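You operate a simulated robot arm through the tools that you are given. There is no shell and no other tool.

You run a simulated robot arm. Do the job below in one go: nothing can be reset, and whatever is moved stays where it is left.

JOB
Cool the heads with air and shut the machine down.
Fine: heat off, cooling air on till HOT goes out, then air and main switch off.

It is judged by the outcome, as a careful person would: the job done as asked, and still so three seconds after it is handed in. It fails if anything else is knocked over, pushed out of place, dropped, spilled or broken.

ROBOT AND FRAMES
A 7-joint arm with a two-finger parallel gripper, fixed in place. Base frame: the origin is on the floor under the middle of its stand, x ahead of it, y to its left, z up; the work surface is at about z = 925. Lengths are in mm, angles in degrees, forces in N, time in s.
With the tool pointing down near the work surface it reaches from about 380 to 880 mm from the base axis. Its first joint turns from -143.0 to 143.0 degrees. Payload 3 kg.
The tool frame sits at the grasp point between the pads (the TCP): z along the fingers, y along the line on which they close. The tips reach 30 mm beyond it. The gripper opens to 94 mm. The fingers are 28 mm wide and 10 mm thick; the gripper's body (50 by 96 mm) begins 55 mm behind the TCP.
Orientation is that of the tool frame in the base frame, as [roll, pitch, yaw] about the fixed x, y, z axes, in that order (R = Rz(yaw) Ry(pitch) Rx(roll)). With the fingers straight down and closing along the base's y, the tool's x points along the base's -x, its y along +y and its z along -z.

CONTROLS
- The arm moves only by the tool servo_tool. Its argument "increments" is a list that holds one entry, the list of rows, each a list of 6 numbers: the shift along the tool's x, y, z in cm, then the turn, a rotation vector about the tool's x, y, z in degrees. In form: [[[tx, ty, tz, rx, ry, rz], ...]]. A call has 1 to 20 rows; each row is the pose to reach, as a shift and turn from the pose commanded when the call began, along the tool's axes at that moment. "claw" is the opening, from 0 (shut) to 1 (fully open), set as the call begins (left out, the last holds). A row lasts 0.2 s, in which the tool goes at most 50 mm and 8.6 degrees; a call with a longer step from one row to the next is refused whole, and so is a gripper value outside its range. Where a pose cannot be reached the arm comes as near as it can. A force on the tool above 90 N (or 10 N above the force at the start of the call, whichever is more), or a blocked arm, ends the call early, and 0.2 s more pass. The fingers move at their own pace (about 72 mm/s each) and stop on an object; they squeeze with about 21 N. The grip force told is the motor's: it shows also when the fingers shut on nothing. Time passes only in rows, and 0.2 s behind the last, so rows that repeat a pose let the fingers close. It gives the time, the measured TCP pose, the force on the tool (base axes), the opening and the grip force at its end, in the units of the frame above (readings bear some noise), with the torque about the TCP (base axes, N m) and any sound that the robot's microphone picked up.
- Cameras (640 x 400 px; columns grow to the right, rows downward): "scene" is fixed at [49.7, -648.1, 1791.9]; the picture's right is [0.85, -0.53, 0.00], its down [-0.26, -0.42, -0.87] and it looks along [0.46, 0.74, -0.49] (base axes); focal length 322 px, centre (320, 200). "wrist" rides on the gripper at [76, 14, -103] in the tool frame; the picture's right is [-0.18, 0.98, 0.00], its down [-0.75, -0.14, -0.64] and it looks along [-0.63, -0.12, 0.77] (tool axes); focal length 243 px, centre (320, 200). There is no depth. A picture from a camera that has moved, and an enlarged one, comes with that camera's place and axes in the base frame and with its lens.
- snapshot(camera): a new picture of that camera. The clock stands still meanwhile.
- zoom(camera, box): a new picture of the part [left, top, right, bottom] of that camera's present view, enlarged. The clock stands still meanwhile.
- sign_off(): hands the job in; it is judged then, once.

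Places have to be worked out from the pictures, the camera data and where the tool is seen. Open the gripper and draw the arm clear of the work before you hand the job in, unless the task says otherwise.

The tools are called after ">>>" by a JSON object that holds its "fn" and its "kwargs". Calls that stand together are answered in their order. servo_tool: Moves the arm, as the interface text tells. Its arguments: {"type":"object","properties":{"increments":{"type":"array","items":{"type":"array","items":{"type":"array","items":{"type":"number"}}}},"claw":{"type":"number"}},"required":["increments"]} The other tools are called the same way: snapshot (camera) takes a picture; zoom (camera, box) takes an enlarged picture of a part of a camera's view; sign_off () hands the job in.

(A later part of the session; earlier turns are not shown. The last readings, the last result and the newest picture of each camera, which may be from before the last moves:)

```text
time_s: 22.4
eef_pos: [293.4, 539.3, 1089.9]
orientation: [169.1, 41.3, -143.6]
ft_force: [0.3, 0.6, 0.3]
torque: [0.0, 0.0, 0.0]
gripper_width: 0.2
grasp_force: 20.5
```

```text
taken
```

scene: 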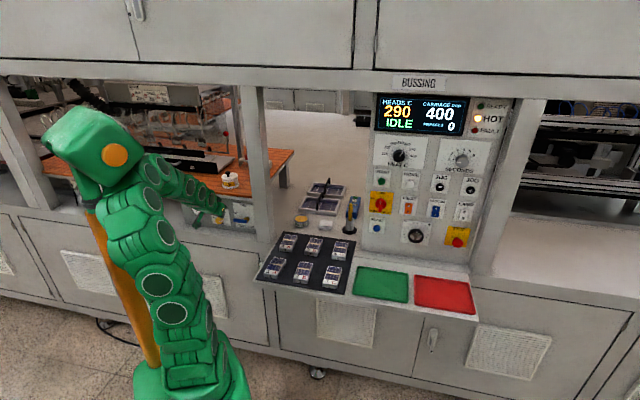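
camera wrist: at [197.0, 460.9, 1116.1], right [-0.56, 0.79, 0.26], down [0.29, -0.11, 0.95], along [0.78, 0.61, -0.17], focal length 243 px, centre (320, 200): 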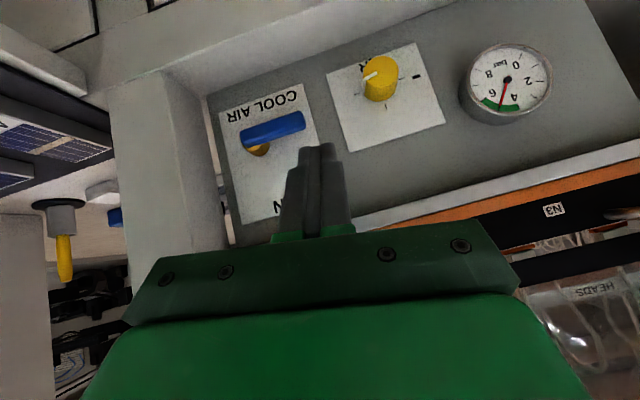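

The box on the mast looks different from before; I enlarge it to see whether it has turned or been touched.

>>> {"fn": "zoom", "kwargs": {"camera": "scene", "box": [30, 90, 250, 230]}}

>>> {"fn": "zoom", "kwargs": {"camera": "wrist", "box": [180, 40, 420, 190]}}

```text
2.86 times, centred on (140, 160) of scene
camera zoom: at [49.7, -648.1, 1791.9], right [0.85, -0.53, 0.0], down [-0.26, -0.42, -0.87], along [0.46, 0.74, -0.49], focal length 921 px, centre (834, 314)
```

zoom: 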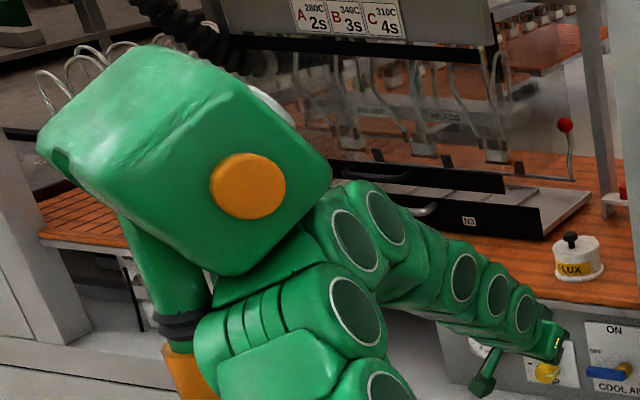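

```text
2.67 times, centred on (300, 115) of wrist
camera zoom: at [197.0, 460.9, 1116.1], right [-0.56, 0.79, 0.26], down [0.29, -0.11, 0.95], along [0.78, 0.61, -0.17], focal length 647 px, centre (373, 427)
```

zoom: 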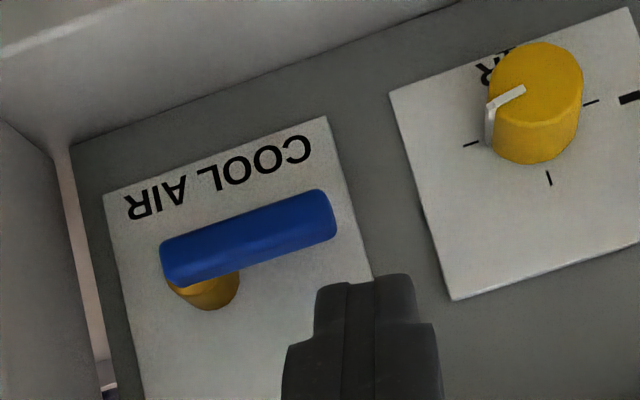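

The mast head has visibly tilted, so the elbow is leaning on it. I back the arm off to the right and up right away, and see whether the head comes back.

>>> {"fn": "servo_tool", "kwargs": {"increments": [[[-0.8, -3.0, -0.8, 0, 0, 0], [-1.6, -6.0, -1.6, 0, 0, 0], [-2.4, -9.0, -2.4, 0, 0, 0], [-3.2, -12.0, -3.2, 0, 0, 0], [-4.0, -15.0, -4.0, 0, 0, 0]]]}}

>>> {"fn": "snapshot", "kwargs": {"camera": "scene"}}

>>> {"fn": "zoom", "kwargs": {"camera": "scene", "box": [30, 90, 250, 230]}}

```text
time_s: 23.6
eef_pos: [409.3, 431.7, 1157.4]
orientation: [-179.1, 46.1, -134.0]
ft_force: [-0.2, 0.5, -0.3]
torque: [0.01, -0.02, 0.0]
gripper_width: 0.0
grasp_force: 21.1
```

```text
taken
```

scene: 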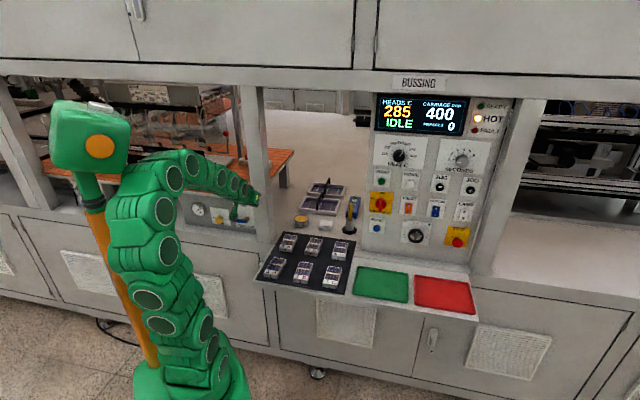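

```text
2.86 times, centred on (140, 160) of scene
camera zoom: at [49.7, -648.1, 1791.9], right [0.85, -0.53, 0.0], down [-0.26, -0.42, -0.87], along [0.46, 0.74, -0.49], focal length 921 px, centre (834, 314)
```

zoom: 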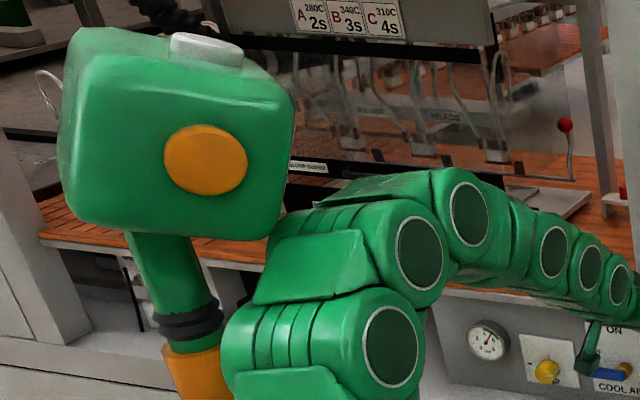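

The head now sits at yet another angle, so it is moving on its neck. I hold still for a second to see whether it settles.

>>> {"fn": "servo_tool", "kwargs": {"increments": [[[0, 0, 0, 0, 0, 0], [0, 0, 0, 0, 0, 0], [0, 0, 0, 0, 0, 0], [0, 0, 0, 0, 0, 0], [0, 0, 0, 0, 0, 0]]]}}

>>> {"fn": "zoom", "kwargs": {"camera": "scene", "box": [30, 90, 250, 230]}}

>>> {"fn": "snapshot", "kwargs": {"camera": "wrist"}}

```text
time_s: 24.8
eef_pos: [409.9, 432.1, 1154.7]
orientation: [-179.4, 45.8, -134.1]
ft_force: [-0.1, 0.0, 0.2]
torque: [-0.02, 0.0, -0.01]
gripper_width: 0.0
grasp_force: 20.7
```

```text
2.86 times, centred on (140, 160) of scene
camera zoom: at [49.7, -648.1, 1791.9], right [0.85, -0.53, 0.0], down [-0.26, -0.42, -0.87], along [0.46, 0.74, -0.49], focal length 921 px, centre (834, 314)
```

zoom: 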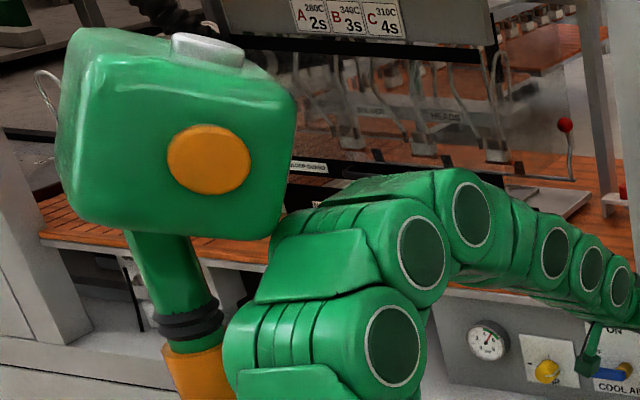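

```text
taken
camera wrist: at [309.6, 351.7, 1171.6], right [-0.61, 0.78, 0.12], down [0.14, -0.05, 0.99], along [0.78, 0.62, -0.08], focal length 243 px, centre (320, 200)
```

wrist: 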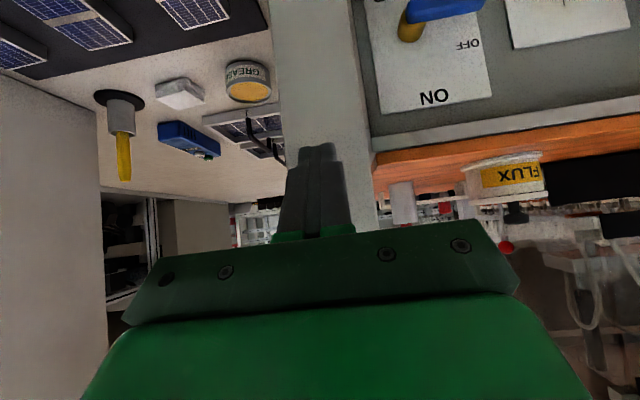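

Triangulating, the lever end is near r −164, n 678, z 1001 and its pivot near r −107; the OFF→ON turn is left→up. I yaw the tool to the left (30°) and pitch it to 60°, which keeps wrist and elbow to the right, away from the mast head.

>>> {"fn": "servo_tool", "kwargs": {"increments": [[[0.77, 0.74, 0.64, -3.9, -2.3, -2.9], [1.55, 1.48, 1.28, -7.7, -4.6, -5.8], [2.32, 2.21, 1.92, -11.6, -6.9, -8.8], [3.09, 2.95, 2.56, -15.5, -9.1, -11.7], [3.87, 3.69, 3.2, -19.3, -11.4, -14.6], [4.64, 4.43, 3.84, -23.2, -13.7, -17.5]]]}}

>>> {"fn": "snapshot", "kwargs": {"camera": "scene"}}

>>> {"fn": "snapshot", "kwargs": {"camera": "wrist"}}

>>> {"fn": "zoom", "kwargs": {"camera": "scene", "box": [30, 90, 250, 230]}}

```text
time_s: 26.2
eef_pos: [372.6, 457.3, 1095.5]
orientation: [-179.3, 59.7, -105.0]
ft_force: [0.1, 0.3, -0.5]
torque: [-0.01, 0.01, -0.02]
gripper_width: 0.0
grasp_force: 20.4
```

```text
taken
```

scene: 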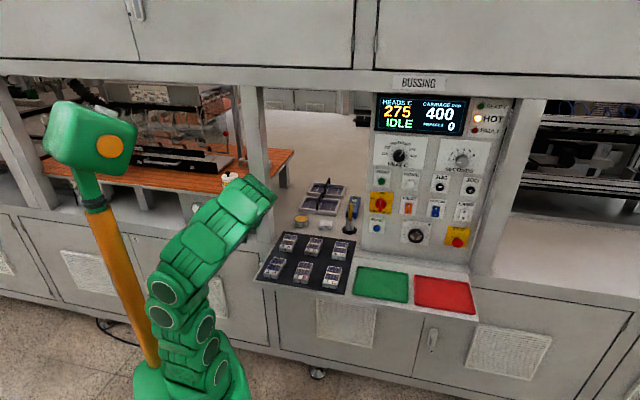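

```text
taken
camera wrist: at [325.7, 339.6, 1081.1], right [-0.92, 0.35, 0.15], down [0.08, -0.2, 0.98], along [0.38, 0.91, 0.16], focal length 243 px, centre (320, 200)
```

wrist: 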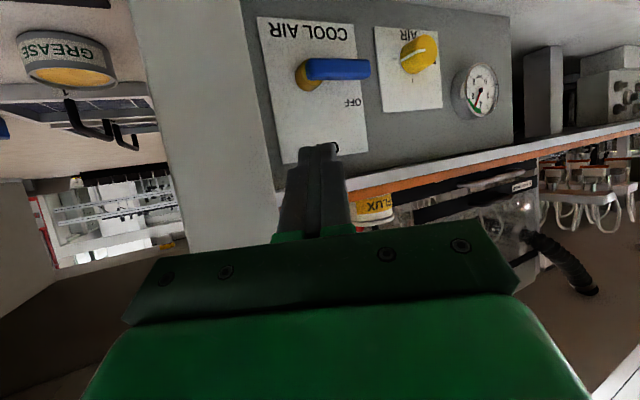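

```text
2.86 times, centred on (140, 160) of scene
camera zoom: at [49.7, -648.1, 1791.9], right [0.85, -0.53, 0.0], down [-0.26, -0.42, -0.87], along [0.46, 0.74, -0.49], focal length 921 px, centre (834, 314)
```

zoom: 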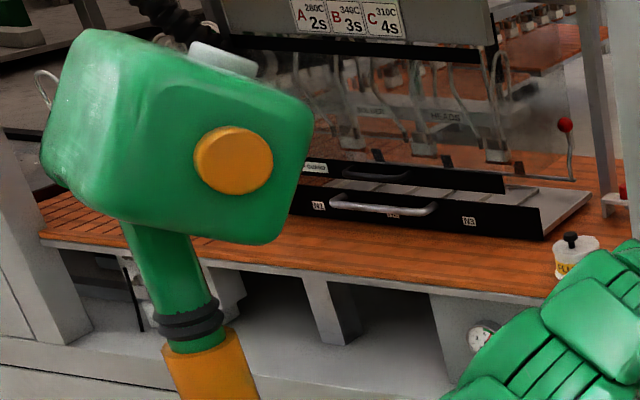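

The elbow has swung low and right, and the mast head is back at its original angle. Both views agree on the lever (pivot r −108, z 1000; end r −166), so I go down to a point in front of and just below the lever.

>>> {"fn": "servo_tool", "kwargs": {"increments": [[[1.34, 1.18, 2.31, 0, 0, 0], [2.67, 2.37, 4.62, 0, 0, 0], [4.0, 3.55, 6.92, 0, 0, 0], [5.34, 4.74, 9.23, 0, 0, 0], [6.68, 5.92, 11.54, 0, 0, 0]]]}}

>>> {"fn": "snapshot", "kwargs": {"camera": "scene"}}

>>> {"fn": "snapshot", "kwargs": {"camera": "wrist"}}

```text
time_s: 27.4
eef_pos: [329.0, 542.8, 987.2]
orientation: [-179.5, 59.5, -105.0]
ft_force: [0.8, 0.0, -0.6]
torque: [-0.02, 0.0, -0.03]
gripper_width: 0.1
grasp_force: 21.3
out of reach, approached as far as the arm can: row 3, 4, 5
```

```text
taken
```

scene: 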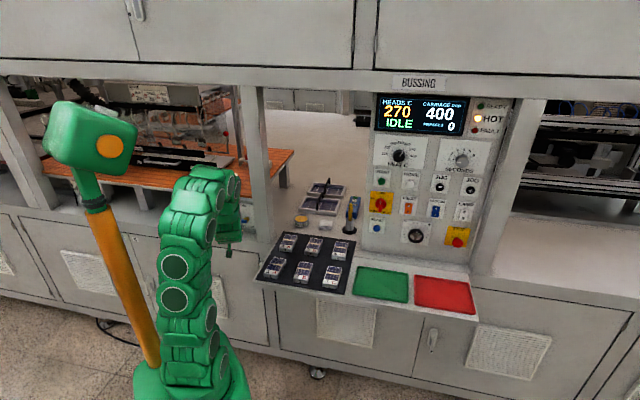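

```text
taken
camera wrist: at [281.2, 425.0, 972.0], right [-0.92, 0.35, 0.15], down [0.09, -0.2, 0.98], along [0.38, 0.91, 0.15], focal length 243 px, centre (320, 200)
```

wrist: 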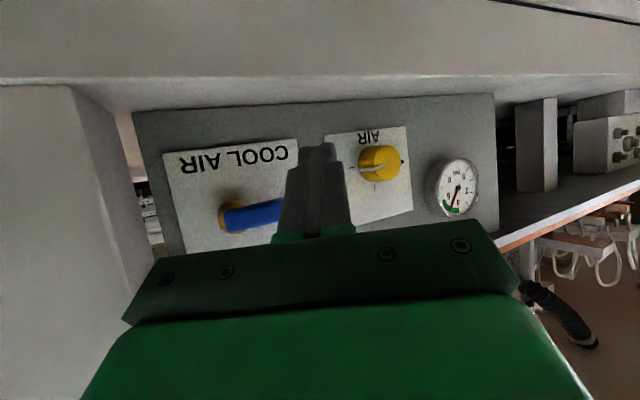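

The tool is in front of the lever at r −151, n 616, z 987, slightly higher than asked. I edge 20 mm forward and 10 mm lower to check that the tip gets clear under the lever.

>>> {"fn": "servo_tool", "kwargs": {"increments": [[[0.0, -0.35, 0.7, 0, 0, 0], [0.0, -0.7, 1.4, 0, 0, 0], [0.0, -1.0, 2.0, 0, 0, 0]]]}}

>>> {"fn": "zoom", "kwargs": {"camera": "wrist", "box": [180, 100, 420, 250]}}

>>> {"fn": "zoom", "kwargs": {"camera": "scene", "box": [180, 190, 270, 246]}}

```text
time_s: 28.2
eef_pos: [343.8, 557.0, 976.6]
orientation: [-179.5, 59.6, -105.2]
ft_force: [-0.6, -0.6, -0.1]
torque: [-0.02, -0.01, 0.02]
gripper_width: 0.2
grasp_force: 20.8
```

```text
2.67 times, centred on (300, 175) of wrist
camera zoom: at [295.1, 439.4, 962.9], right [-0.92, 0.35, 0.15], down [0.09, -0.2, 0.98], along [0.38, 0.91, 0.16], focal length 647 px, centre (373, 267)
```

zoom: 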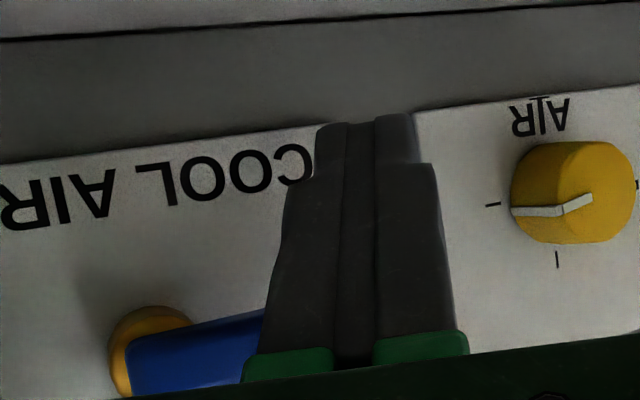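

```text
7.11 times, centred on (225, 218) of scene
camera zoom: at [49.7, -648.1, 1791.9], right [0.85, -0.53, 0.0], down [-0.26, -0.42, -0.87], along [0.46, 0.74, -0.49], focal length 2293 px, centre (996, 72)
```

zoom: 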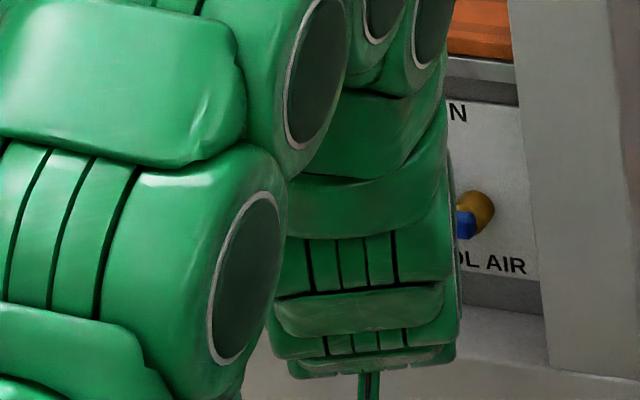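

Tip is now at about (r −164, n 659, z 962), with its top about 7 mm below the lever. I slide it 31 mm inward under the lever, slowly.

>>> {"fn": "servo_tool", "kwargs": {"increments": [[[-0.3, -0.52, 0.52, 0, 0, 0], [-0.6, -1.04, 1.04, 0, 0, 0], [-0.9, -1.55, 1.55, 0, 0, 0], [-1.19, -2.07, 2.07, 0, 0, 0]]]}}

>>> {"fn": "snapshot", "kwargs": {"camera": "wrist"}}

```text
time_s: 29.2
eef_pos: [367.6, 574.9, 976.9]
orientation: [-179.3, 59.5, -105.1]
ft_force: [-25.0, -29.6, 9.5]
torque: [0.22, -0.07, 0.1]
gripper_width: 0.0
grasp_force: 21.0
```

```text
taken
camera wrist: at [320.6, 456.1, 963.3], right [-0.92, 0.35, 0.15], down [0.09, -0.2, 0.98], along [0.38, 0.91, 0.15], focal length 243 px, centre (320, 200)
```

wrist: 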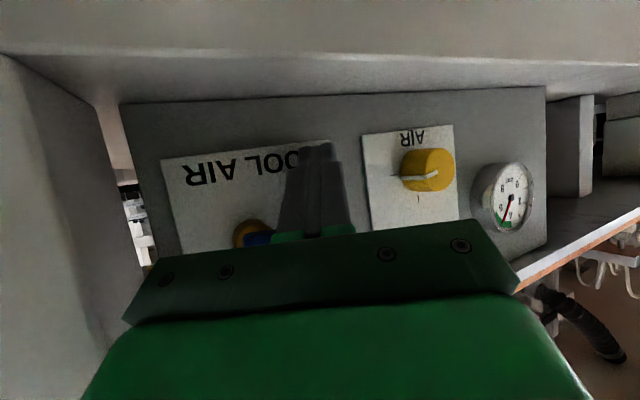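

The tip meets the plate (about 38 N straight back), so the plate is near n 695. I back off 6 mm to relieve it and look at the lever relative to the fingers.

>>> {"fn": "servo_tool", "kwargs": {"increments": [[[0.13, 0.15, -0.22, 0, 0, 0], [0.26, 0.3, -0.45, 0, 0, 0]]]}}

>>> {"fn": "zoom", "kwargs": {"camera": "wrist", "box": [200, 120, 400, 250]}}

>>> {"fn": "zoom", "kwargs": {"camera": "scene", "box": [180, 190, 270, 246]}}

```text
time_s: 29.8
eef_pos: [366.1, 571.0, 977.3]
orientation: [-179.4, 59.7, -105.1]
ft_force: [-0.6, 0.6, 0.7]
torque: [0.02, 0.02, 0.0]
gripper_width: 0.1
grasp_force: 21.7
```

```text
3.08 times, centred on (300, 185) of wrist
camera zoom: at [317.9, 452.9, 963.1], right [-0.92, 0.36, 0.15], down [0.08, -0.2, 0.98], along [0.38, 0.91, 0.16], focal length 746 px, centre (382, 246)
```

zoom: 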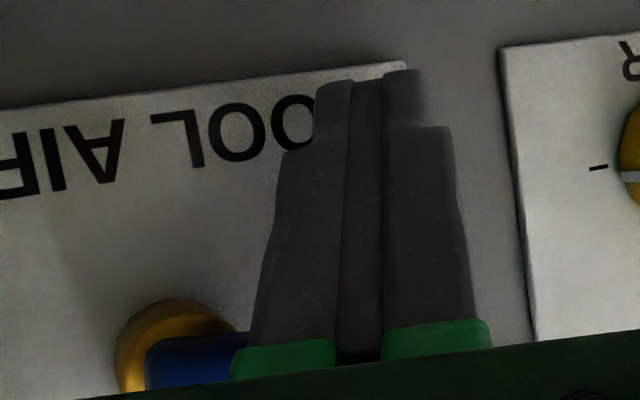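

```text
7.11 times, centred on (225, 218) of scene
camera zoom: at [49.7, -648.1, 1791.9], right [0.85, -0.53, 0.0], down [-0.26, -0.42, -0.87], along [0.46, 0.74, -0.49], focal length 2293 px, centre (996, 72)
```

zoom: 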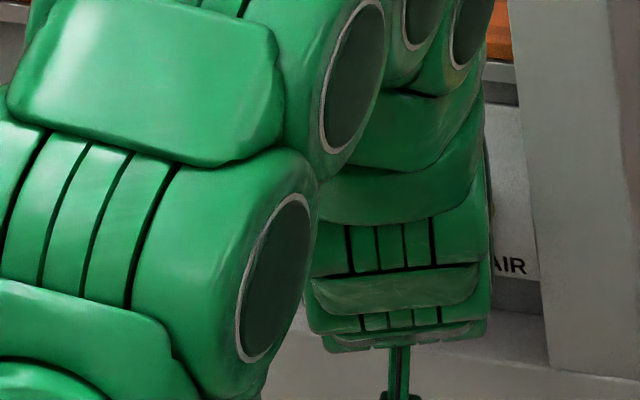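

The fingers are under the lever now and force-free. I start lifting along an arc about the pivot, first about 30° worth, watching the force.

>>> {"fn": "servo_tool", "kwargs": {"increments": [[[-0.56, 0.21, -0.18, 0, 0, 0], [-1.13, 0.42, -0.37, 0, 0, 0], [-1.67, 0.5, -0.63, 0, 0, 0], [-2.21, 0.58, -0.89, 0, 0, 0]]]}}

>>> {"fn": "zoom", "kwargs": {"camera": "wrist", "box": [160, 100, 420, 260]}}

```text
time_s: 30.8
eef_pos: [360.5, 575.4, 1002.3]
orientation: [-179.4, 59.7, -105.0]
ft_force: [-0.2, -0.1, -0.7]
torque: [0.01, 0.03, -0.03]
gripper_width: 0.0
grasp_force: 21.2
```

```text
2.46 times, centred on (290, 180) of wrist
camera zoom: at [312.4, 458.0, 986.7], right [-0.92, 0.35, 0.15], down [0.08, -0.2, 0.98], along [0.38, 0.91, 0.16], focal length 597 px, centre (394, 249)
```

zoom: 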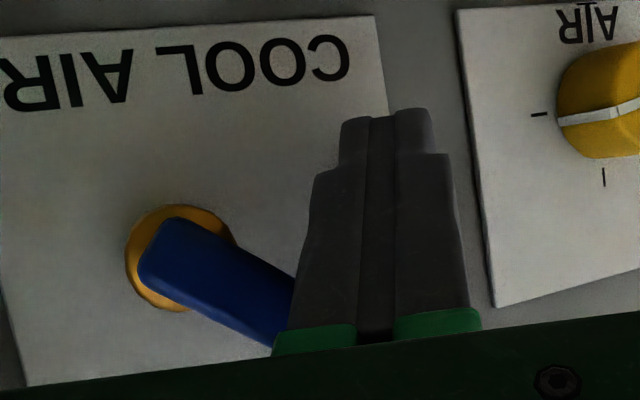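

The lever is turning: it now points up-left by about 30°. I continue the arc to about 75°.

>>> {"fn": "servo_tool", "kwargs": {"increments": [[[-0.52, -0.08, -0.35, 0, 0, 0], [-1.03, -0.16, -0.7, 0, 0, 0], [-1.45, -0.38, -1.1, 0, 0, 0], [-1.87, -0.61, -1.49, 0, 0, 0], [-2.17, -0.96, -1.89, 0, 0, 0], [-2.46, -1.31, -2.29, 0, 0, 0]]]}}

>>> {"fn": "snapshot", "kwargs": {"camera": "wrist"}}

>>> {"fn": "zoom", "kwargs": {"camera": "scene", "box": [180, 190, 270, 246]}}

```text
time_s: 32.2
eef_pos: [370.3, 563.9, 1033.0]
orientation: [-179.4, 59.7, -105.2]
ft_force: [-0.2, 0.9, -0.2]
torque: [-0.01, -0.02, 0.01]
gripper_width: 0.0
grasp_force: 20.8
```

```text
taken
camera wrist: at [322.8, 446.2, 1019.3], right [-0.92, 0.35, 0.15], down [0.08, -0.2, 0.98], along [0.38, 0.91, 0.16], focal length 243 px, centre (320, 200)
```

wrist: 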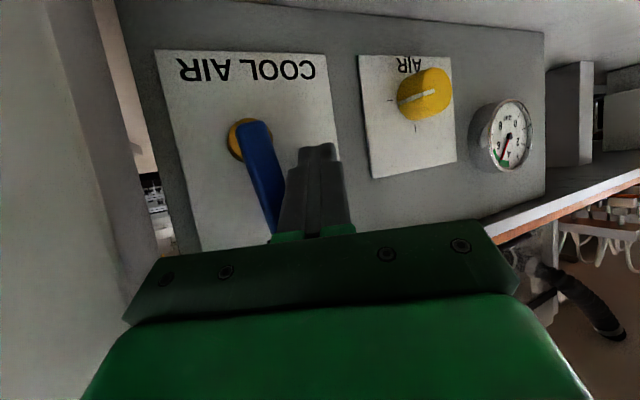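

```text
7.11 times, centred on (225, 218) of scene
camera zoom: at [49.7, -648.1, 1791.9], right [0.85, -0.53, 0.0], down [-0.26, -0.42, -0.87], along [0.46, 0.74, -0.49], focal length 2293 px, centre (996, 72)
```

zoom: 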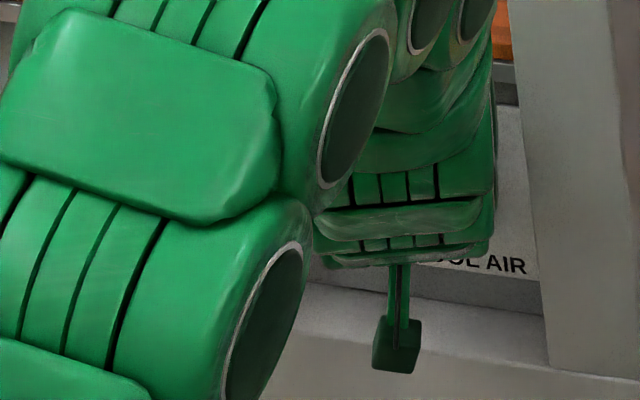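

The lever is nearly upright. I push the last stretch to about 95–100° so it seats fully at ON.

>>> {"fn": "servo_tool", "kwargs": {"increments": [[[-0.16, -0.43, -0.38, 0, 0, 0], [-0.33, -0.87, -0.77, 0, 0, 0], [-0.35, -1.19, -1.0, 0, 0, 0], [-0.37, -1.51, -1.23, 0, 0, 0]]]}}

>>> {"fn": "zoom", "kwargs": {"camera": "wrist", "box": [140, 40, 380, 240]}}

>>> {"fn": "zoom", "kwargs": {"camera": "scene", "box": [360, 80, 520, 180]}}

```text
time_s: 33.4
eef_pos: [375.8, 554.2, 1041.1]
orientation: [-179.4, 59.2, -104.4]
ft_force: [-28.6, 13.0, 5.6]
torque: [-0.07, -0.31, 0.26]
gripper_width: 0.0
grasp_force: 21.1
stopped in row 4: the force on the tool passed its limit at 91 N (the readings are from after the stop); the commanded pose is now the measured one
```

```text
2.00 times, centred on (260, 140) of wrist
camera zoom: at [329.3, 435.2, 1026.9], right [-0.93, 0.34, 0.15], down [0.09, -0.2, 0.98], along [0.37, 0.92, 0.15], focal length 485 px, centre (440, 320)
```

zoom: 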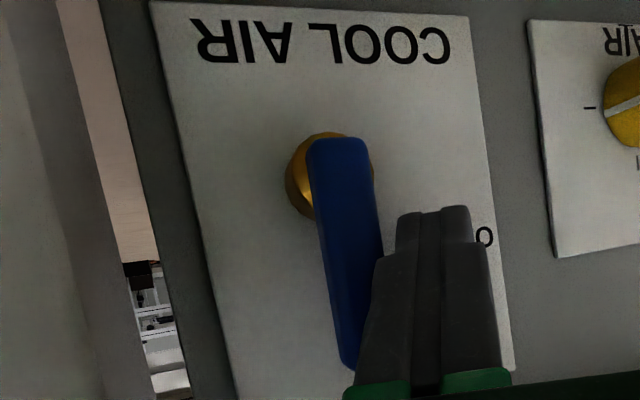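

```text
4.00 times, centred on (440, 130) of scene
camera zoom: at [49.7, -648.1, 1791.9], right [0.85, -0.53, 0.0], down [-0.26, -0.42, -0.87], along [0.46, 0.74, -0.49], focal length 1290 px, centre (-160, 480)
```

zoom: 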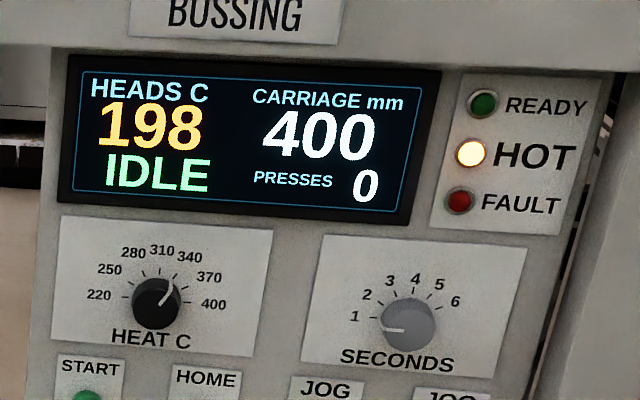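

The lever is hard against its ON stop and the air works: the heads are down to 198 °C and falling fast. I ease off to the left and withdraw straight back.

>>> {"fn": "servo_tool", "kwargs": {"increments": [[[-0.1, 0.35, 0.17, 0, 0, 0], [0.55, 1.1, -0.95, 0, 0, 0], [1.42, 2.1, -2.46, 0, 0, 0], [2.28, 3.1, -3.95, 0, 0, 0]]]}}

>>> {"fn": "snapshot", "kwargs": {"camera": "wrist"}}

>>> {"fn": "snapshot", "kwargs": {"camera": "scene"}}

>>> {"fn": "zoom", "kwargs": {"camera": "scene", "box": [360, 80, 520, 180]}}

```text
time_s: 34.4
eef_pos: [335.7, 516.2, 1043.4]
orientation: [-179.4, 59.4, -104.6]
ft_force: [-0.2, 0.0, 0.0]
torque: [-0.01, 0.0, 0.01]
gripper_width: 0.0
grasp_force: 21.0
```

```text
taken
camera wrist: at [289.6, 398.2, 1028.3], right [-0.93, 0.35, 0.15], down [0.09, -0.2, 0.98], along [0.37, 0.92, 0.15], focal length 243 px, centre (320, 200)
```

wrist: 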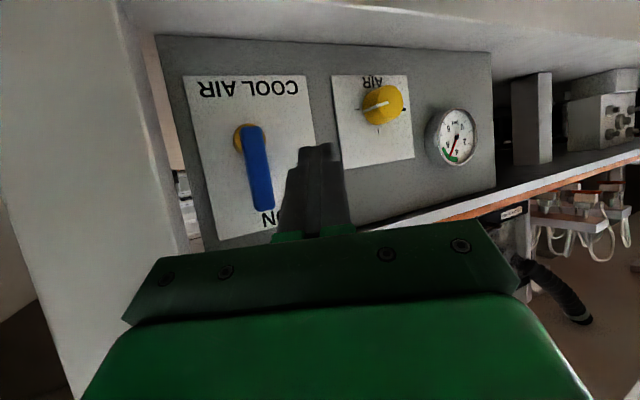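

```text
taken
```

scene: 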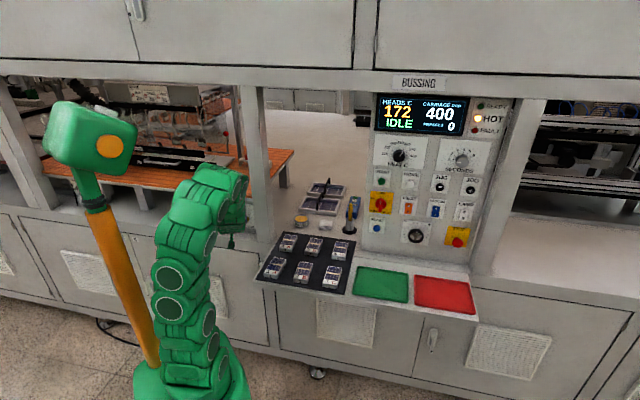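

```text
4.00 times, centred on (440, 130) of scene
camera zoom: at [49.7, -648.1, 1791.9], right [0.85, -0.53, 0.0], down [-0.26, -0.42, -0.87], along [0.46, 0.74, -0.49], focal length 1290 px, centre (-160, 480)
```

zoom: 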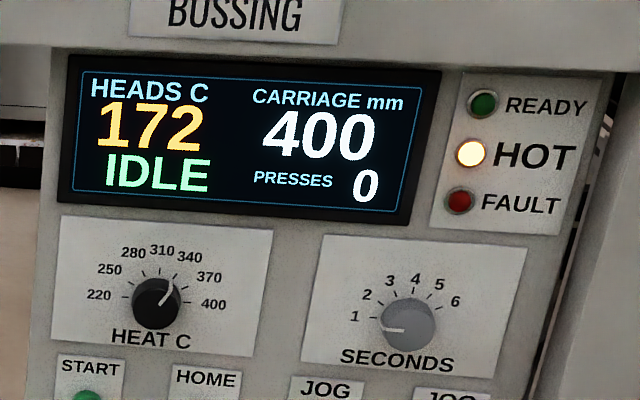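

The lever stays at ON and the temperature drops about 26 °C per second. While it cools, I shift the tool right in front of the lever and yaw it 15° back so the hand will clear the post when pushing the lever to OFF.

>>> {"fn": "servo_tool", "kwargs": {"increments": [[[0.39, -1.35, -0.67, 4.33, 0, 2.5], [0.78, -2.69, -1.35, 8.67, 0, 5.0], [1.17, -4.04, -2.02, 13, 0, 7.5]]]}}

>>> {"fn": "snapshot", "kwargs": {"camera": "wrist"}}

>>> {"fn": "snapshot", "kwargs": {"camera": "scene"}}

```text
time_s: 35.2
eef_pos: [366.1, 499.4, 1041.3]
orientation: [-179.2, 57.6, -119.7]
ft_force: [0.8, 0.2, -0.6]
torque: [0.03, 0.02, -0.01]
gripper_width: 0.0
grasp_force: 20.7
out of reach, approached as far as the arm can: row 1, 2, 3
```

```text
taken
camera wrist: at [289.0, 397.0, 1032.0], right [-0.8, 0.58, 0.15], down [0.05, -0.19, 0.98], along [0.6, 0.79, 0.12], focal length 243 px, centre (320, 200)
```

wrist: 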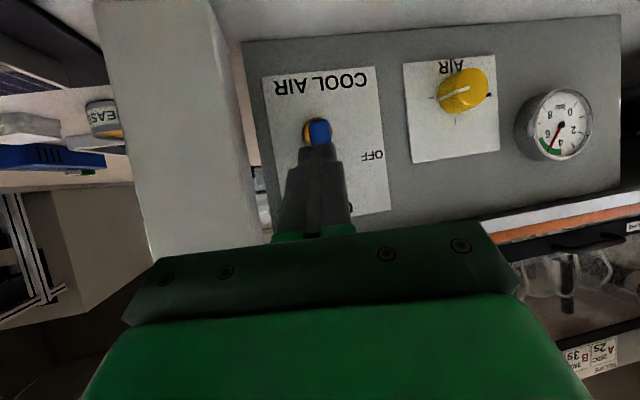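

```text
taken
```

scene: 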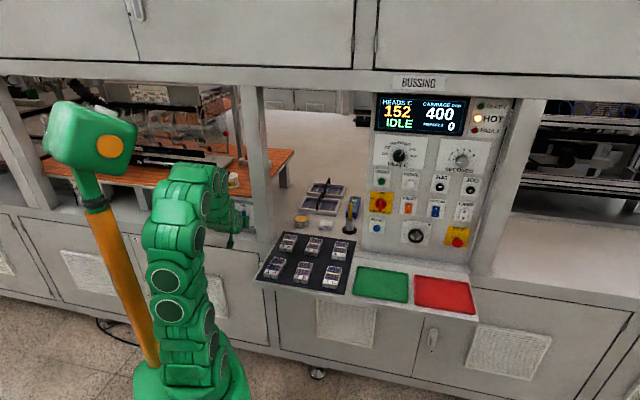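

HOT is still lit at 152 °C. I hold the arm still and let the air blow for a few seconds.

>>> {"fn": "servo_tool", "kwargs": {"increments": [[[0, 0, 0, 0, 0, 0], [0, 0, 0, 0, 0, 0], [0, 0, 0, 0, 0, 0], [0, 0, 0, 0, 0, 0], [0, 0, 0, 0, 0, 0], [0, 0, 0, 0, 0, 0], [0, 0, 0, 0, 0, 0], [0, 0, 0, 0, 0, 0], [0, 0, 0, 0, 0, 0], [0, 0, 0, 0, 0, 0], [0, 0, 0, 0, 0, 0], [0, 0, 0, 0, 0, 0], [0, 0, 0, 0, 0, 0], [0, 0, 0, 0, 0, 0], [0, 0, 0, 0, 0, 0]]]}}

>>> {"fn": "zoom", "kwargs": {"camera": "scene", "box": [360, 80, 520, 180]}}

>>> {"fn": "snapshot", "kwargs": {"camera": "scene"}}

```text
time_s: 38.4
eef_pos: [364.6, 499.2, 1041.7]
orientation: [-179.1, 57.7, -119.5]
ft_force: [-1.0, -0.1, 0.0]
torque: [-0.01, 0.02, 0.02]
gripper_width: 0.2
grasp_force: 20.6
```

```text
4.00 times, centred on (440, 130) of scene
camera zoom: at [49.7, -648.1, 1791.9], right [0.85, -0.53, 0.0], down [-0.26, -0.42, -0.87], along [0.46, 0.74, -0.49], focal length 1290 px, centre (-160, 480)
```

zoom: 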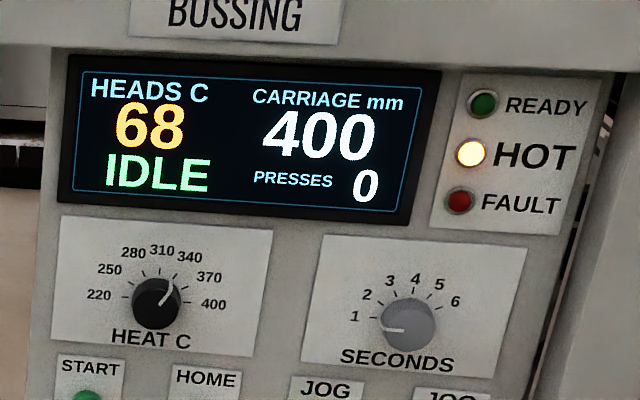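

```text
taken
```

scene: 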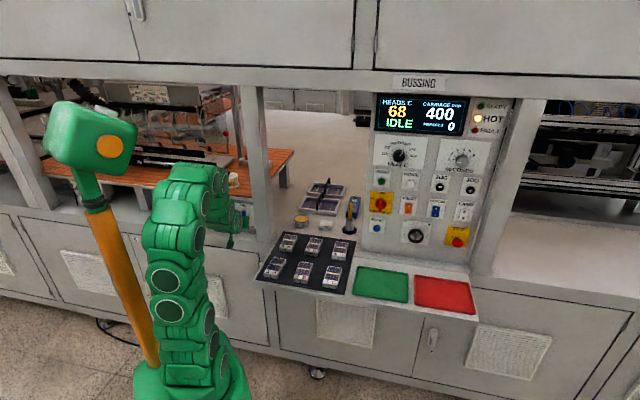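

Down to 68 °C and HOT still lit. I wait another second.

>>> {"fn": "servo_tool", "kwargs": {"increments": [[[0, 0, 0, 0, 0, 0], [0, 0, 0, 0, 0, 0], [0, 0, 0, 0, 0, 0], [0, 0, 0, 0, 0, 0], [0, 0, 0, 0, 0, 0]]]}}

>>> {"fn": "zoom", "kwargs": {"camera": "scene", "box": [360, 80, 520, 180]}}

>>> {"fn": "zoom", "kwargs": {"camera": "wrist", "box": [200, 40, 440, 190]}}

```text
time_s: 39.6
eef_pos: [365.7, 500.2, 1042.5]
orientation: [-179.2, 57.7, -119.5]
ft_force: [0.2, -0.2, 0.7]
torque: [0.02, 0.01, 0.01]
gripper_width: 0.0
grasp_force: 21.4
```

```text
4.00 times, centred on (440, 130) of scene
camera zoom: at [49.7, -648.1, 1791.9], right [0.85, -0.53, 0.0], down [-0.26, -0.42, -0.87], along [0.46, 0.74, -0.49], focal length 1290 px, centre (-160, 480)
```

zoom: 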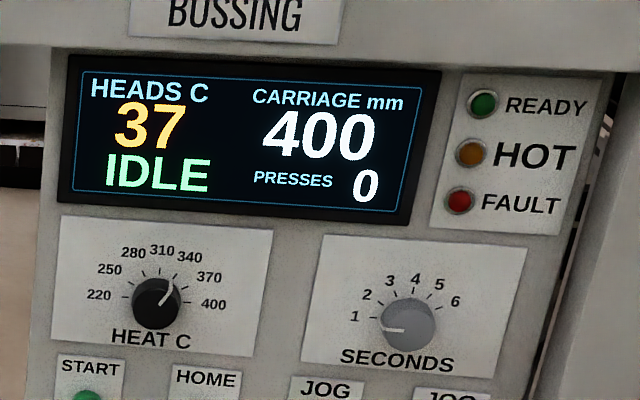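

```text
2.67 times, centred on (320, 115) of wrist
camera zoom: at [289.3, 397.1, 1032.1], right [-0.8, 0.58, 0.15], down [0.04, -0.19, 0.98], along [0.6, 0.79, 0.12], focal length 647 px, centre (320, 427)
```

zoom: 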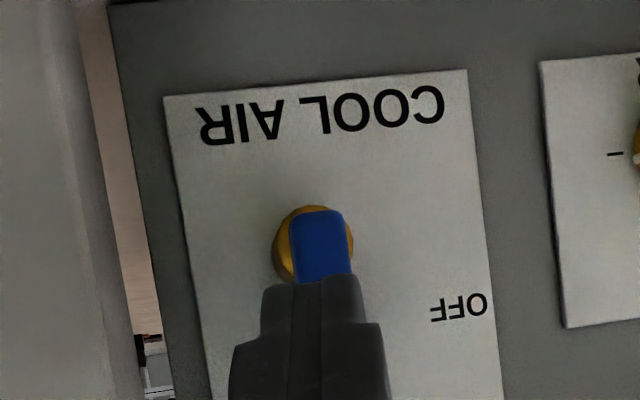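

HOT has gone out at 37 °C. Now for air OFF: I shift the tip about 18 mm right so that it sits on the right-hand side of the upright lever before going in.

>>> {"fn": "servo_tool", "kwargs": {"increments": [[[-0.03, -0.95, 0.05, 0, 0, 0], [-0.16, -1.95, 0.26, 0, 0, 0]]]}}

>>> {"fn": "snapshot", "kwargs": {"camera": "wrist"}}

>>> {"fn": "zoom", "kwargs": {"camera": "scene", "box": [150, 150, 310, 250]}}

```text
time_s: 40.2
eef_pos: [384.7, 493.1, 1042.8]
orientation: [-179.2, 59.3, -119.5]
ft_force: [-0.7, 0.3, -0.1]
torque: [0.03, -0.01, 0.0]
gripper_width: 0.0
grasp_force: 20.9
out of reach, approached as far as the arm can: row 1
```

```text
taken
camera wrist: at [308.9, 392.0, 1029.3], right [-0.8, 0.58, 0.15], down [0.03, -0.21, 0.98], along [0.59, 0.79, 0.15], focal length 243 px, centre (320, 200)
```

wrist: 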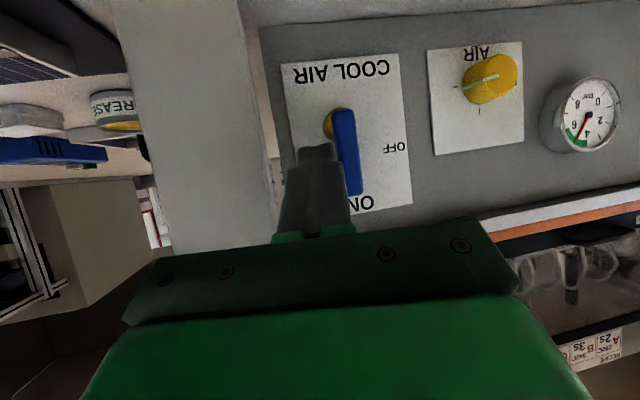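

```text
4.00 times, centred on (230, 200) of scene
camera zoom: at [49.7, -648.1, 1791.9], right [0.85, -0.53, 0.0], down [-0.26, -0.42, -0.87], along [0.46, 0.74, -0.49], focal length 1290 px, centre (680, 200)
```

zoom: 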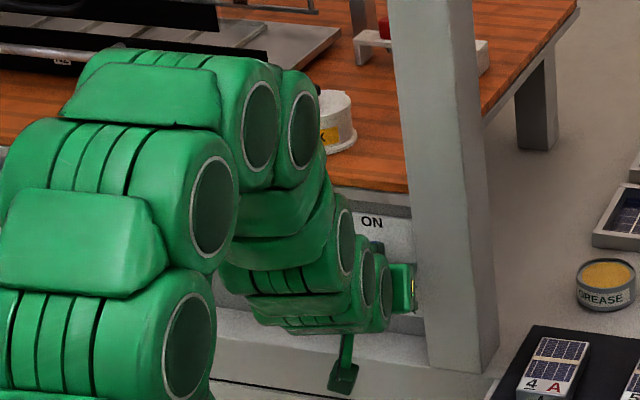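

The tip now stands just right of the lever (tip r −83, lever's right side ≈ −99). I slide in 35 mm beside it, between lever and post.

>>> {"fn": "servo_tool", "kwargs": {"increments": [[[-0.43, -0.23, 0.73, 0, 0, 0], [-0.86, -0.45, 1.45, 0, 0, 0], [-1.3, -0.68, 2.18, 0, 0, 0], [-1.73, -0.91, 2.91, 0, 0, 0]]]}}

>>> {"fn": "snapshot", "kwargs": {"camera": "wrist"}}

```text
time_s: 41.2
eef_pos: [408.2, 517.7, 1043.1]
orientation: [-179.1, 59.3, -119.4]
ft_force: [0.1, -0.2, 0.1]
torque: [-0.03, 0.02, -0.01]
gripper_width: 0.1
grasp_force: 21.3
```

```text
taken
camera wrist: at [332.7, 415.6, 1028.6], right [-0.8, 0.58, 0.15], down [0.03, -0.21, 0.98], along [0.59, 0.79, 0.15], focal length 243 px, centre (320, 200)
```

wrist: 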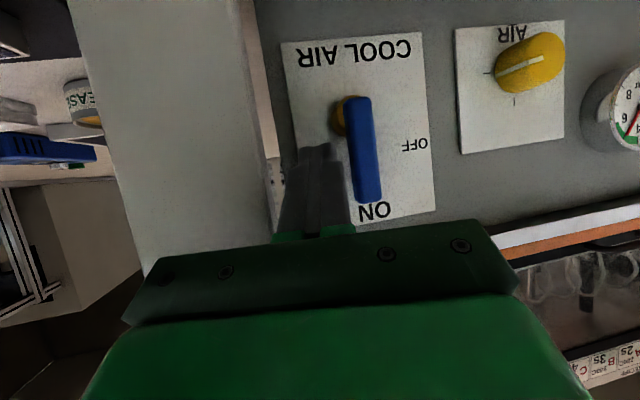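

The finger is in place right of the lever with no contact force. I now push it left along the arc, first to about 45°.

>>> {"fn": "servo_tool", "kwargs": {"increments": [[[-0.28, 0.77, 0.08, 0, 0, 0], [-0.52, 1.28, 0.1, 0, 0, 0], [-0.76, 1.79, 0.11, 0, 0, 0], [-0.89, 2.28, 0.19, 0, 0, 0], [-1.02, 2.78, 0.27, 0, 0, 0], [-1.05, 3.28, 0.41, 0, 0, 0], [-1.08, 3.79, 0.55, 0, 0, 0]]]}}

>>> {"fn": "snapshot", "kwargs": {"camera": "wrist"}}

```text
time_s: 42.8
eef_pos: [380.7, 544.7, 1049.1]
orientation: [-179.2, 59.4, -119.5]
ft_force: [0.3, 0.9, 0.0]
torque: [0.01, 0.02, 0.01]
gripper_width: 0.1
grasp_force: 21.4
```

```text
taken
camera wrist: at [304.5, 443.4, 1035.4], right [-0.8, 0.58, 0.15], down [0.03, -0.21, 0.98], along [0.59, 0.79, 0.15], focal length 243 px, centre (320, 200)
```

wrist: 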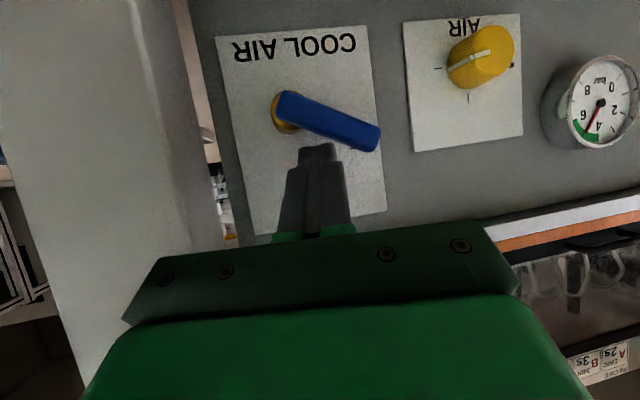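

The lever is at about 30° above horizontal on its way back to the left. I continue the arc down to its OFF stop.

>>> {"fn": "servo_tool", "kwargs": {"increments": [[[0.1, 0.5, 0.22, 0, 0, 0], [0.2, 1.01, 0.44, 0, 0, 0], [0.42, 1.45, 0.7, 0, 0, 0], [0.64, 1.88, 0.97, 0, 0, 0], [0.98, 2.23, 1.28, 0, 0, 0], [1.32, 2.58, 1.59, 0, 0, 0], [1.54, 2.72, 1.76, 0, 0, 0]]]}}

>>> {"fn": "snapshot", "kwargs": {"camera": "wrist"}}

>>> {"fn": "zoom", "kwargs": {"camera": "wrist", "box": [180, 30, 420, 180]}}

```text
time_s: 44.4
eef_pos: [363.6, 570.2, 1037.3]
orientation: [-179.1, 61.0, -119.4]
ft_force: [1.1, 0.8, 7.1]
torque: [0.16, -0.1, 0.08]
gripper_width: 0.1
grasp_force: 21.0
stopped in row 7: the force on the tool passed its limit at 180 N (the readings are from after the stop); the commanded pose is now the measured one
```

```text
taken
camera wrist: at [288.2, 467.4, 1020.2], right [-0.81, 0.57, 0.15], down [0.02, -0.24, 0.97], along [0.59, 0.79, 0.18], focal length 243 px, centre (320, 200)
```

wrist: 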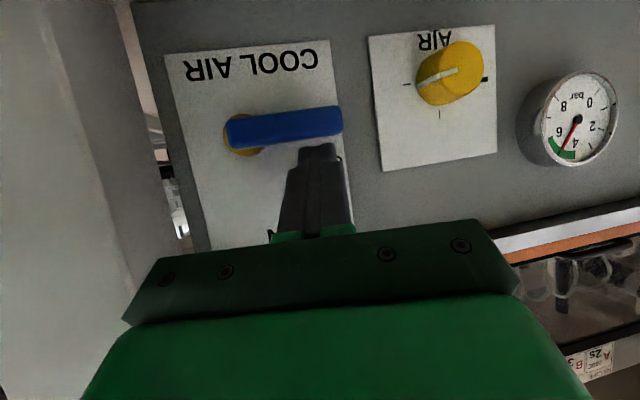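

```text
2.67 times, centred on (300, 105) of wrist
camera zoom: at [288.2, 467.4, 1020.2], right [-0.81, 0.57, 0.15], down [0.02, -0.24, 0.97], along [0.59, 0.79, 0.18], focal length 647 px, centre (373, 453)
```

zoom: 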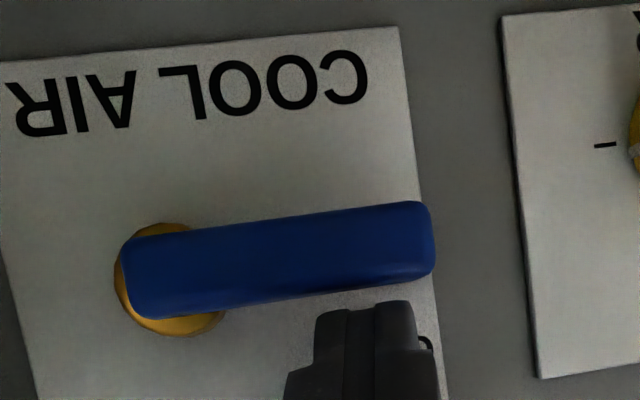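

The lever is back at its OFF stop, parallel to its label. I lift off it and withdraw, then check the lever and the display.

>>> {"fn": "servo_tool", "kwargs": {"increments": [[[-0.52, 0, -0.29, 0, 0, 0], [0.26, 0.45, -1.69, 0, 0, 0], [1.04, 0.9, -3.1, 0, 0, 0], [1.82, 1.35, -4.5, 0, 0, 0]]]}}

>>> {"fn": "snapshot", "kwargs": {"camera": "wrist"}}

>>> {"fn": "snapshot", "kwargs": {"camera": "scene"}}

>>> {"fn": "zoom", "kwargs": {"camera": "scene", "box": [360, 80, 520, 180]}}

```text
time_s: 45.4
eef_pos: [329.9, 535.4, 1042.9]
orientation: [-179.2, 60.7, -119.5]
ft_force: [-1.0, -0.2, -1.1]
torque: [0.02, 0.02, 0.02]
gripper_width: 0.1
grasp_force: 20.5
```

```text
taken
camera wrist: at [253.4, 432.7, 1025.8], right [-0.81, 0.57, 0.15], down [0.02, -0.23, 0.97], along [0.59, 0.79, 0.17], focal length 243 px, centre (320, 200)
```

wrist: 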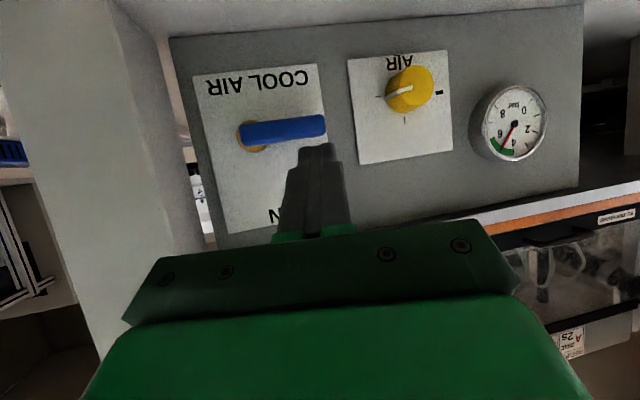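

```text
taken
```

scene: 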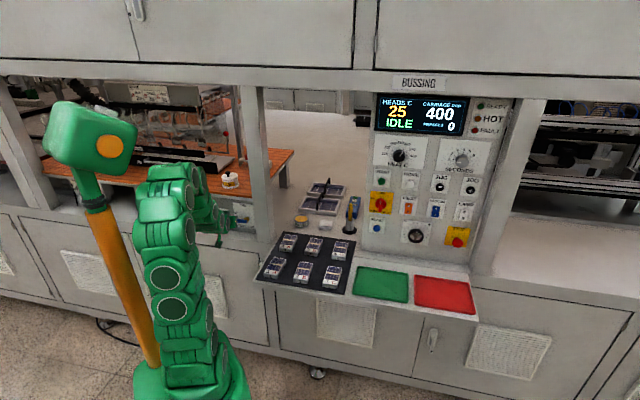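

```text
4.00 times, centred on (440, 130) of scene
camera zoom: at [49.7, -648.1, 1791.9], right [0.85, -0.53, 0.0], down [-0.26, -0.42, -0.87], along [0.46, 0.74, -0.49], focal length 1290 px, centre (-160, 480)
```

zoom: 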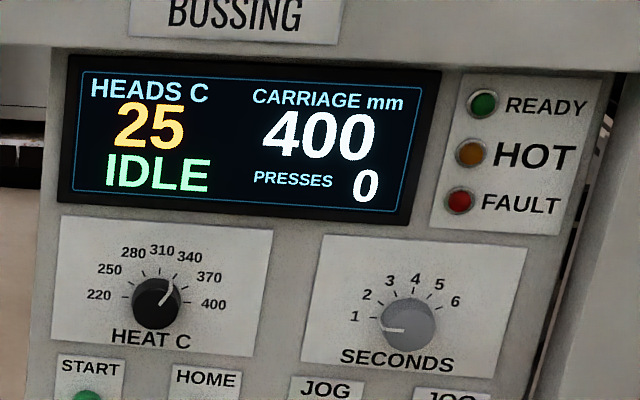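

Air is off, HOT is out, heads at 25 °C. I go back right towards the pose used before (r −60, n 588, z 1095, tool yawed left), which keeps the elbow clear of the mast.

>>> {"fn": "servo_tool", "kwargs": {"increments": [[[-0.58, -1.89, -1.64, -3.15, 0, -1.78], [-1.15, -3.77, -3.28, -6.3, 0, -3.55], [-1.73, -5.66, -4.92, -9.45, 0, -5.33], [-2.3, -7.54, -6.56, -12.6, 0, -7.1]]]}}

>>> {"fn": "snapshot", "kwargs": {"camera": "scene"}}

```text
time_s: 46.4
eef_pos: [369.2, 455.6, 1094.8]
orientation: [-179.3, 60.7, -105.1]
ft_force: [-0.1, 0.2, 0.5]
torque: [0.0, 0.01, 0.0]
gripper_width: 0.0
grasp_force: 20.7
out of reach, approached as far as the arm can: row 1, 2, 3
```

```text
taken
```

scene: 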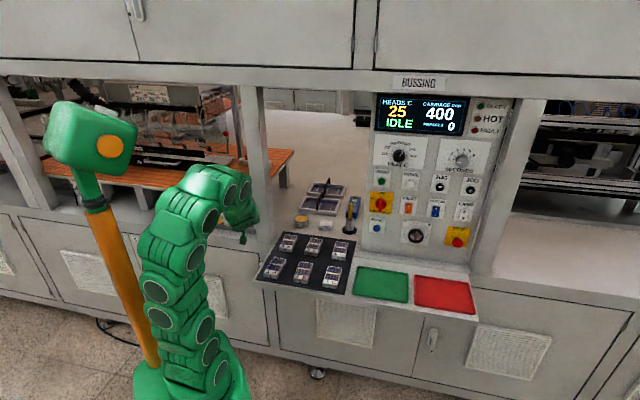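

The arm is clear of the mast. I carry on to the right past the post, rising to z 1150 and keeping the tool yawed left.

>>> {"fn": "servo_tool", "kwargs": {"increments": [[[0.02, -2.56, -2.29, 0, 0, 0], [0.04, -5.12, -4.57, 0, 0, 0], [0.07, -7.69, -6.86, 0, 0, 0], [0.09, -10.25, -9.14, 0, 0, 0], [0.11, -12.81, -11.43, 0, 0, 0]]]}}

>>> {"fn": "snapshot", "kwargs": {"camera": "scene"}}

```text
time_s: 47.6
eef_pos: [463.3, 326.0, 1151.1]
orientation: [-179.1, 60.6, -104.8]
ft_force: [0.5, 1.0, -0.2]
torque: [0.01, 0.0, 0.01]
gripper_width: 0.0
grasp_force: 21.1
```

```text
taken
```

scene: 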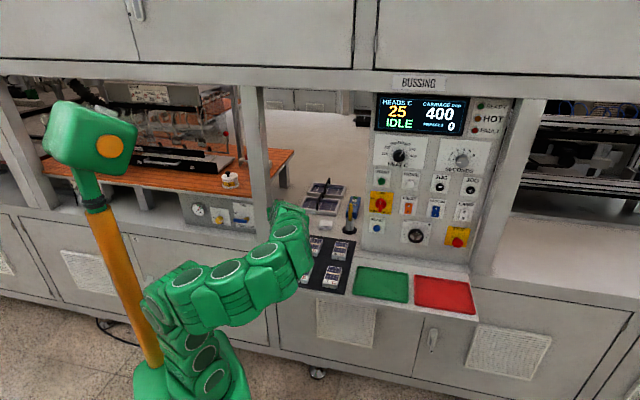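

The arm is low and well clear of the mast. I keep going right to r≈300 while turning the tool back towards the panel and raising its pitch.

>>> {"fn": "servo_tool", "kwargs": {"increments": [[[0.6, -2.87, -1.73, 2.35, -2.5, 0.93], [1.21, -5.73, -3.45, 4.7, -5.0, 1.87], [1.81, -8.6, -5.18, 7.05, -7.5, 2.8], [2.42, -11.47, -6.9, 9.4, -10.0, 3.73], [3.02, -14.33, -8.63, 11.75, -12.5, 4.67], [3.63, -17.2, -10.36, 14.1, -15, 5.6]]]}}

```text
time_s: 49.0
eef_pos: [600.0, 173.1, 1170.1]
orientation: [-178.1, 75.9, -119.1]
ft_force: [-1.0, 0.5, -0.3]
torque: [0.02, 0.0, -0.02]
gripper_width: 0.0
grasp_force: 20.5
```

At r 302, n 547 all is well. Next I bring the tool square to the panel in front of the MAIN switch, still about 115 mm off the face.

>>> {"fn": "servo_tool", "kwargs": {"increments": [[[0.27, -3.22, -0.91, 2.8, -2.8, 0.4], [0.54, -6.45, -1.82, 5.6, -5.6, 0.8], [0.81, -9.67, -2.74, 8.4, -8.4, 1.2], [1.08, -12.9, -3.65, 11.2, -11.2, 1.6], [1.35, -16.12, -4.56, 13.9, -14, 2.0]]]}}

>>> {"fn": "snapshot", "kwargs": {"camera": "wrist"}}

>>> {"fn": "snapshot", "kwargs": {"camera": "scene"}}

```text
time_s: 50.2
eef_pos: [716.1, 50.0, 1171.0]
orientation: [-69.7, 89.8, -24.7]
ft_force: [-0.4, -0.5, -0.4]
torque: [0.01, -0.02, 0.01]
gripper_width: 0.0
grasp_force: 21.0
```

```text
taken
camera wrist: at [633.5, -12.0, 1093.2], right [-0.7, 0.69, 0.18], down [-0.36, -0.55, 0.75], along [0.62, 0.46, 0.63], focal length 243 px, centre (320, 200)
```

wrist: 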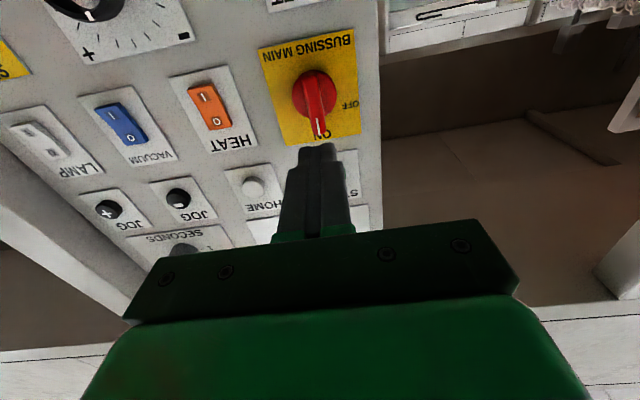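

```text
taken
```

scene: 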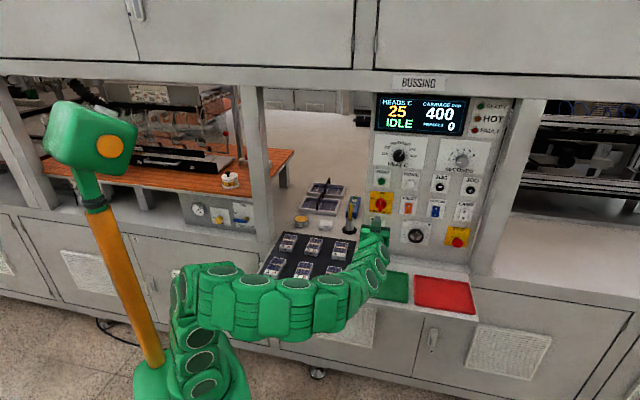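

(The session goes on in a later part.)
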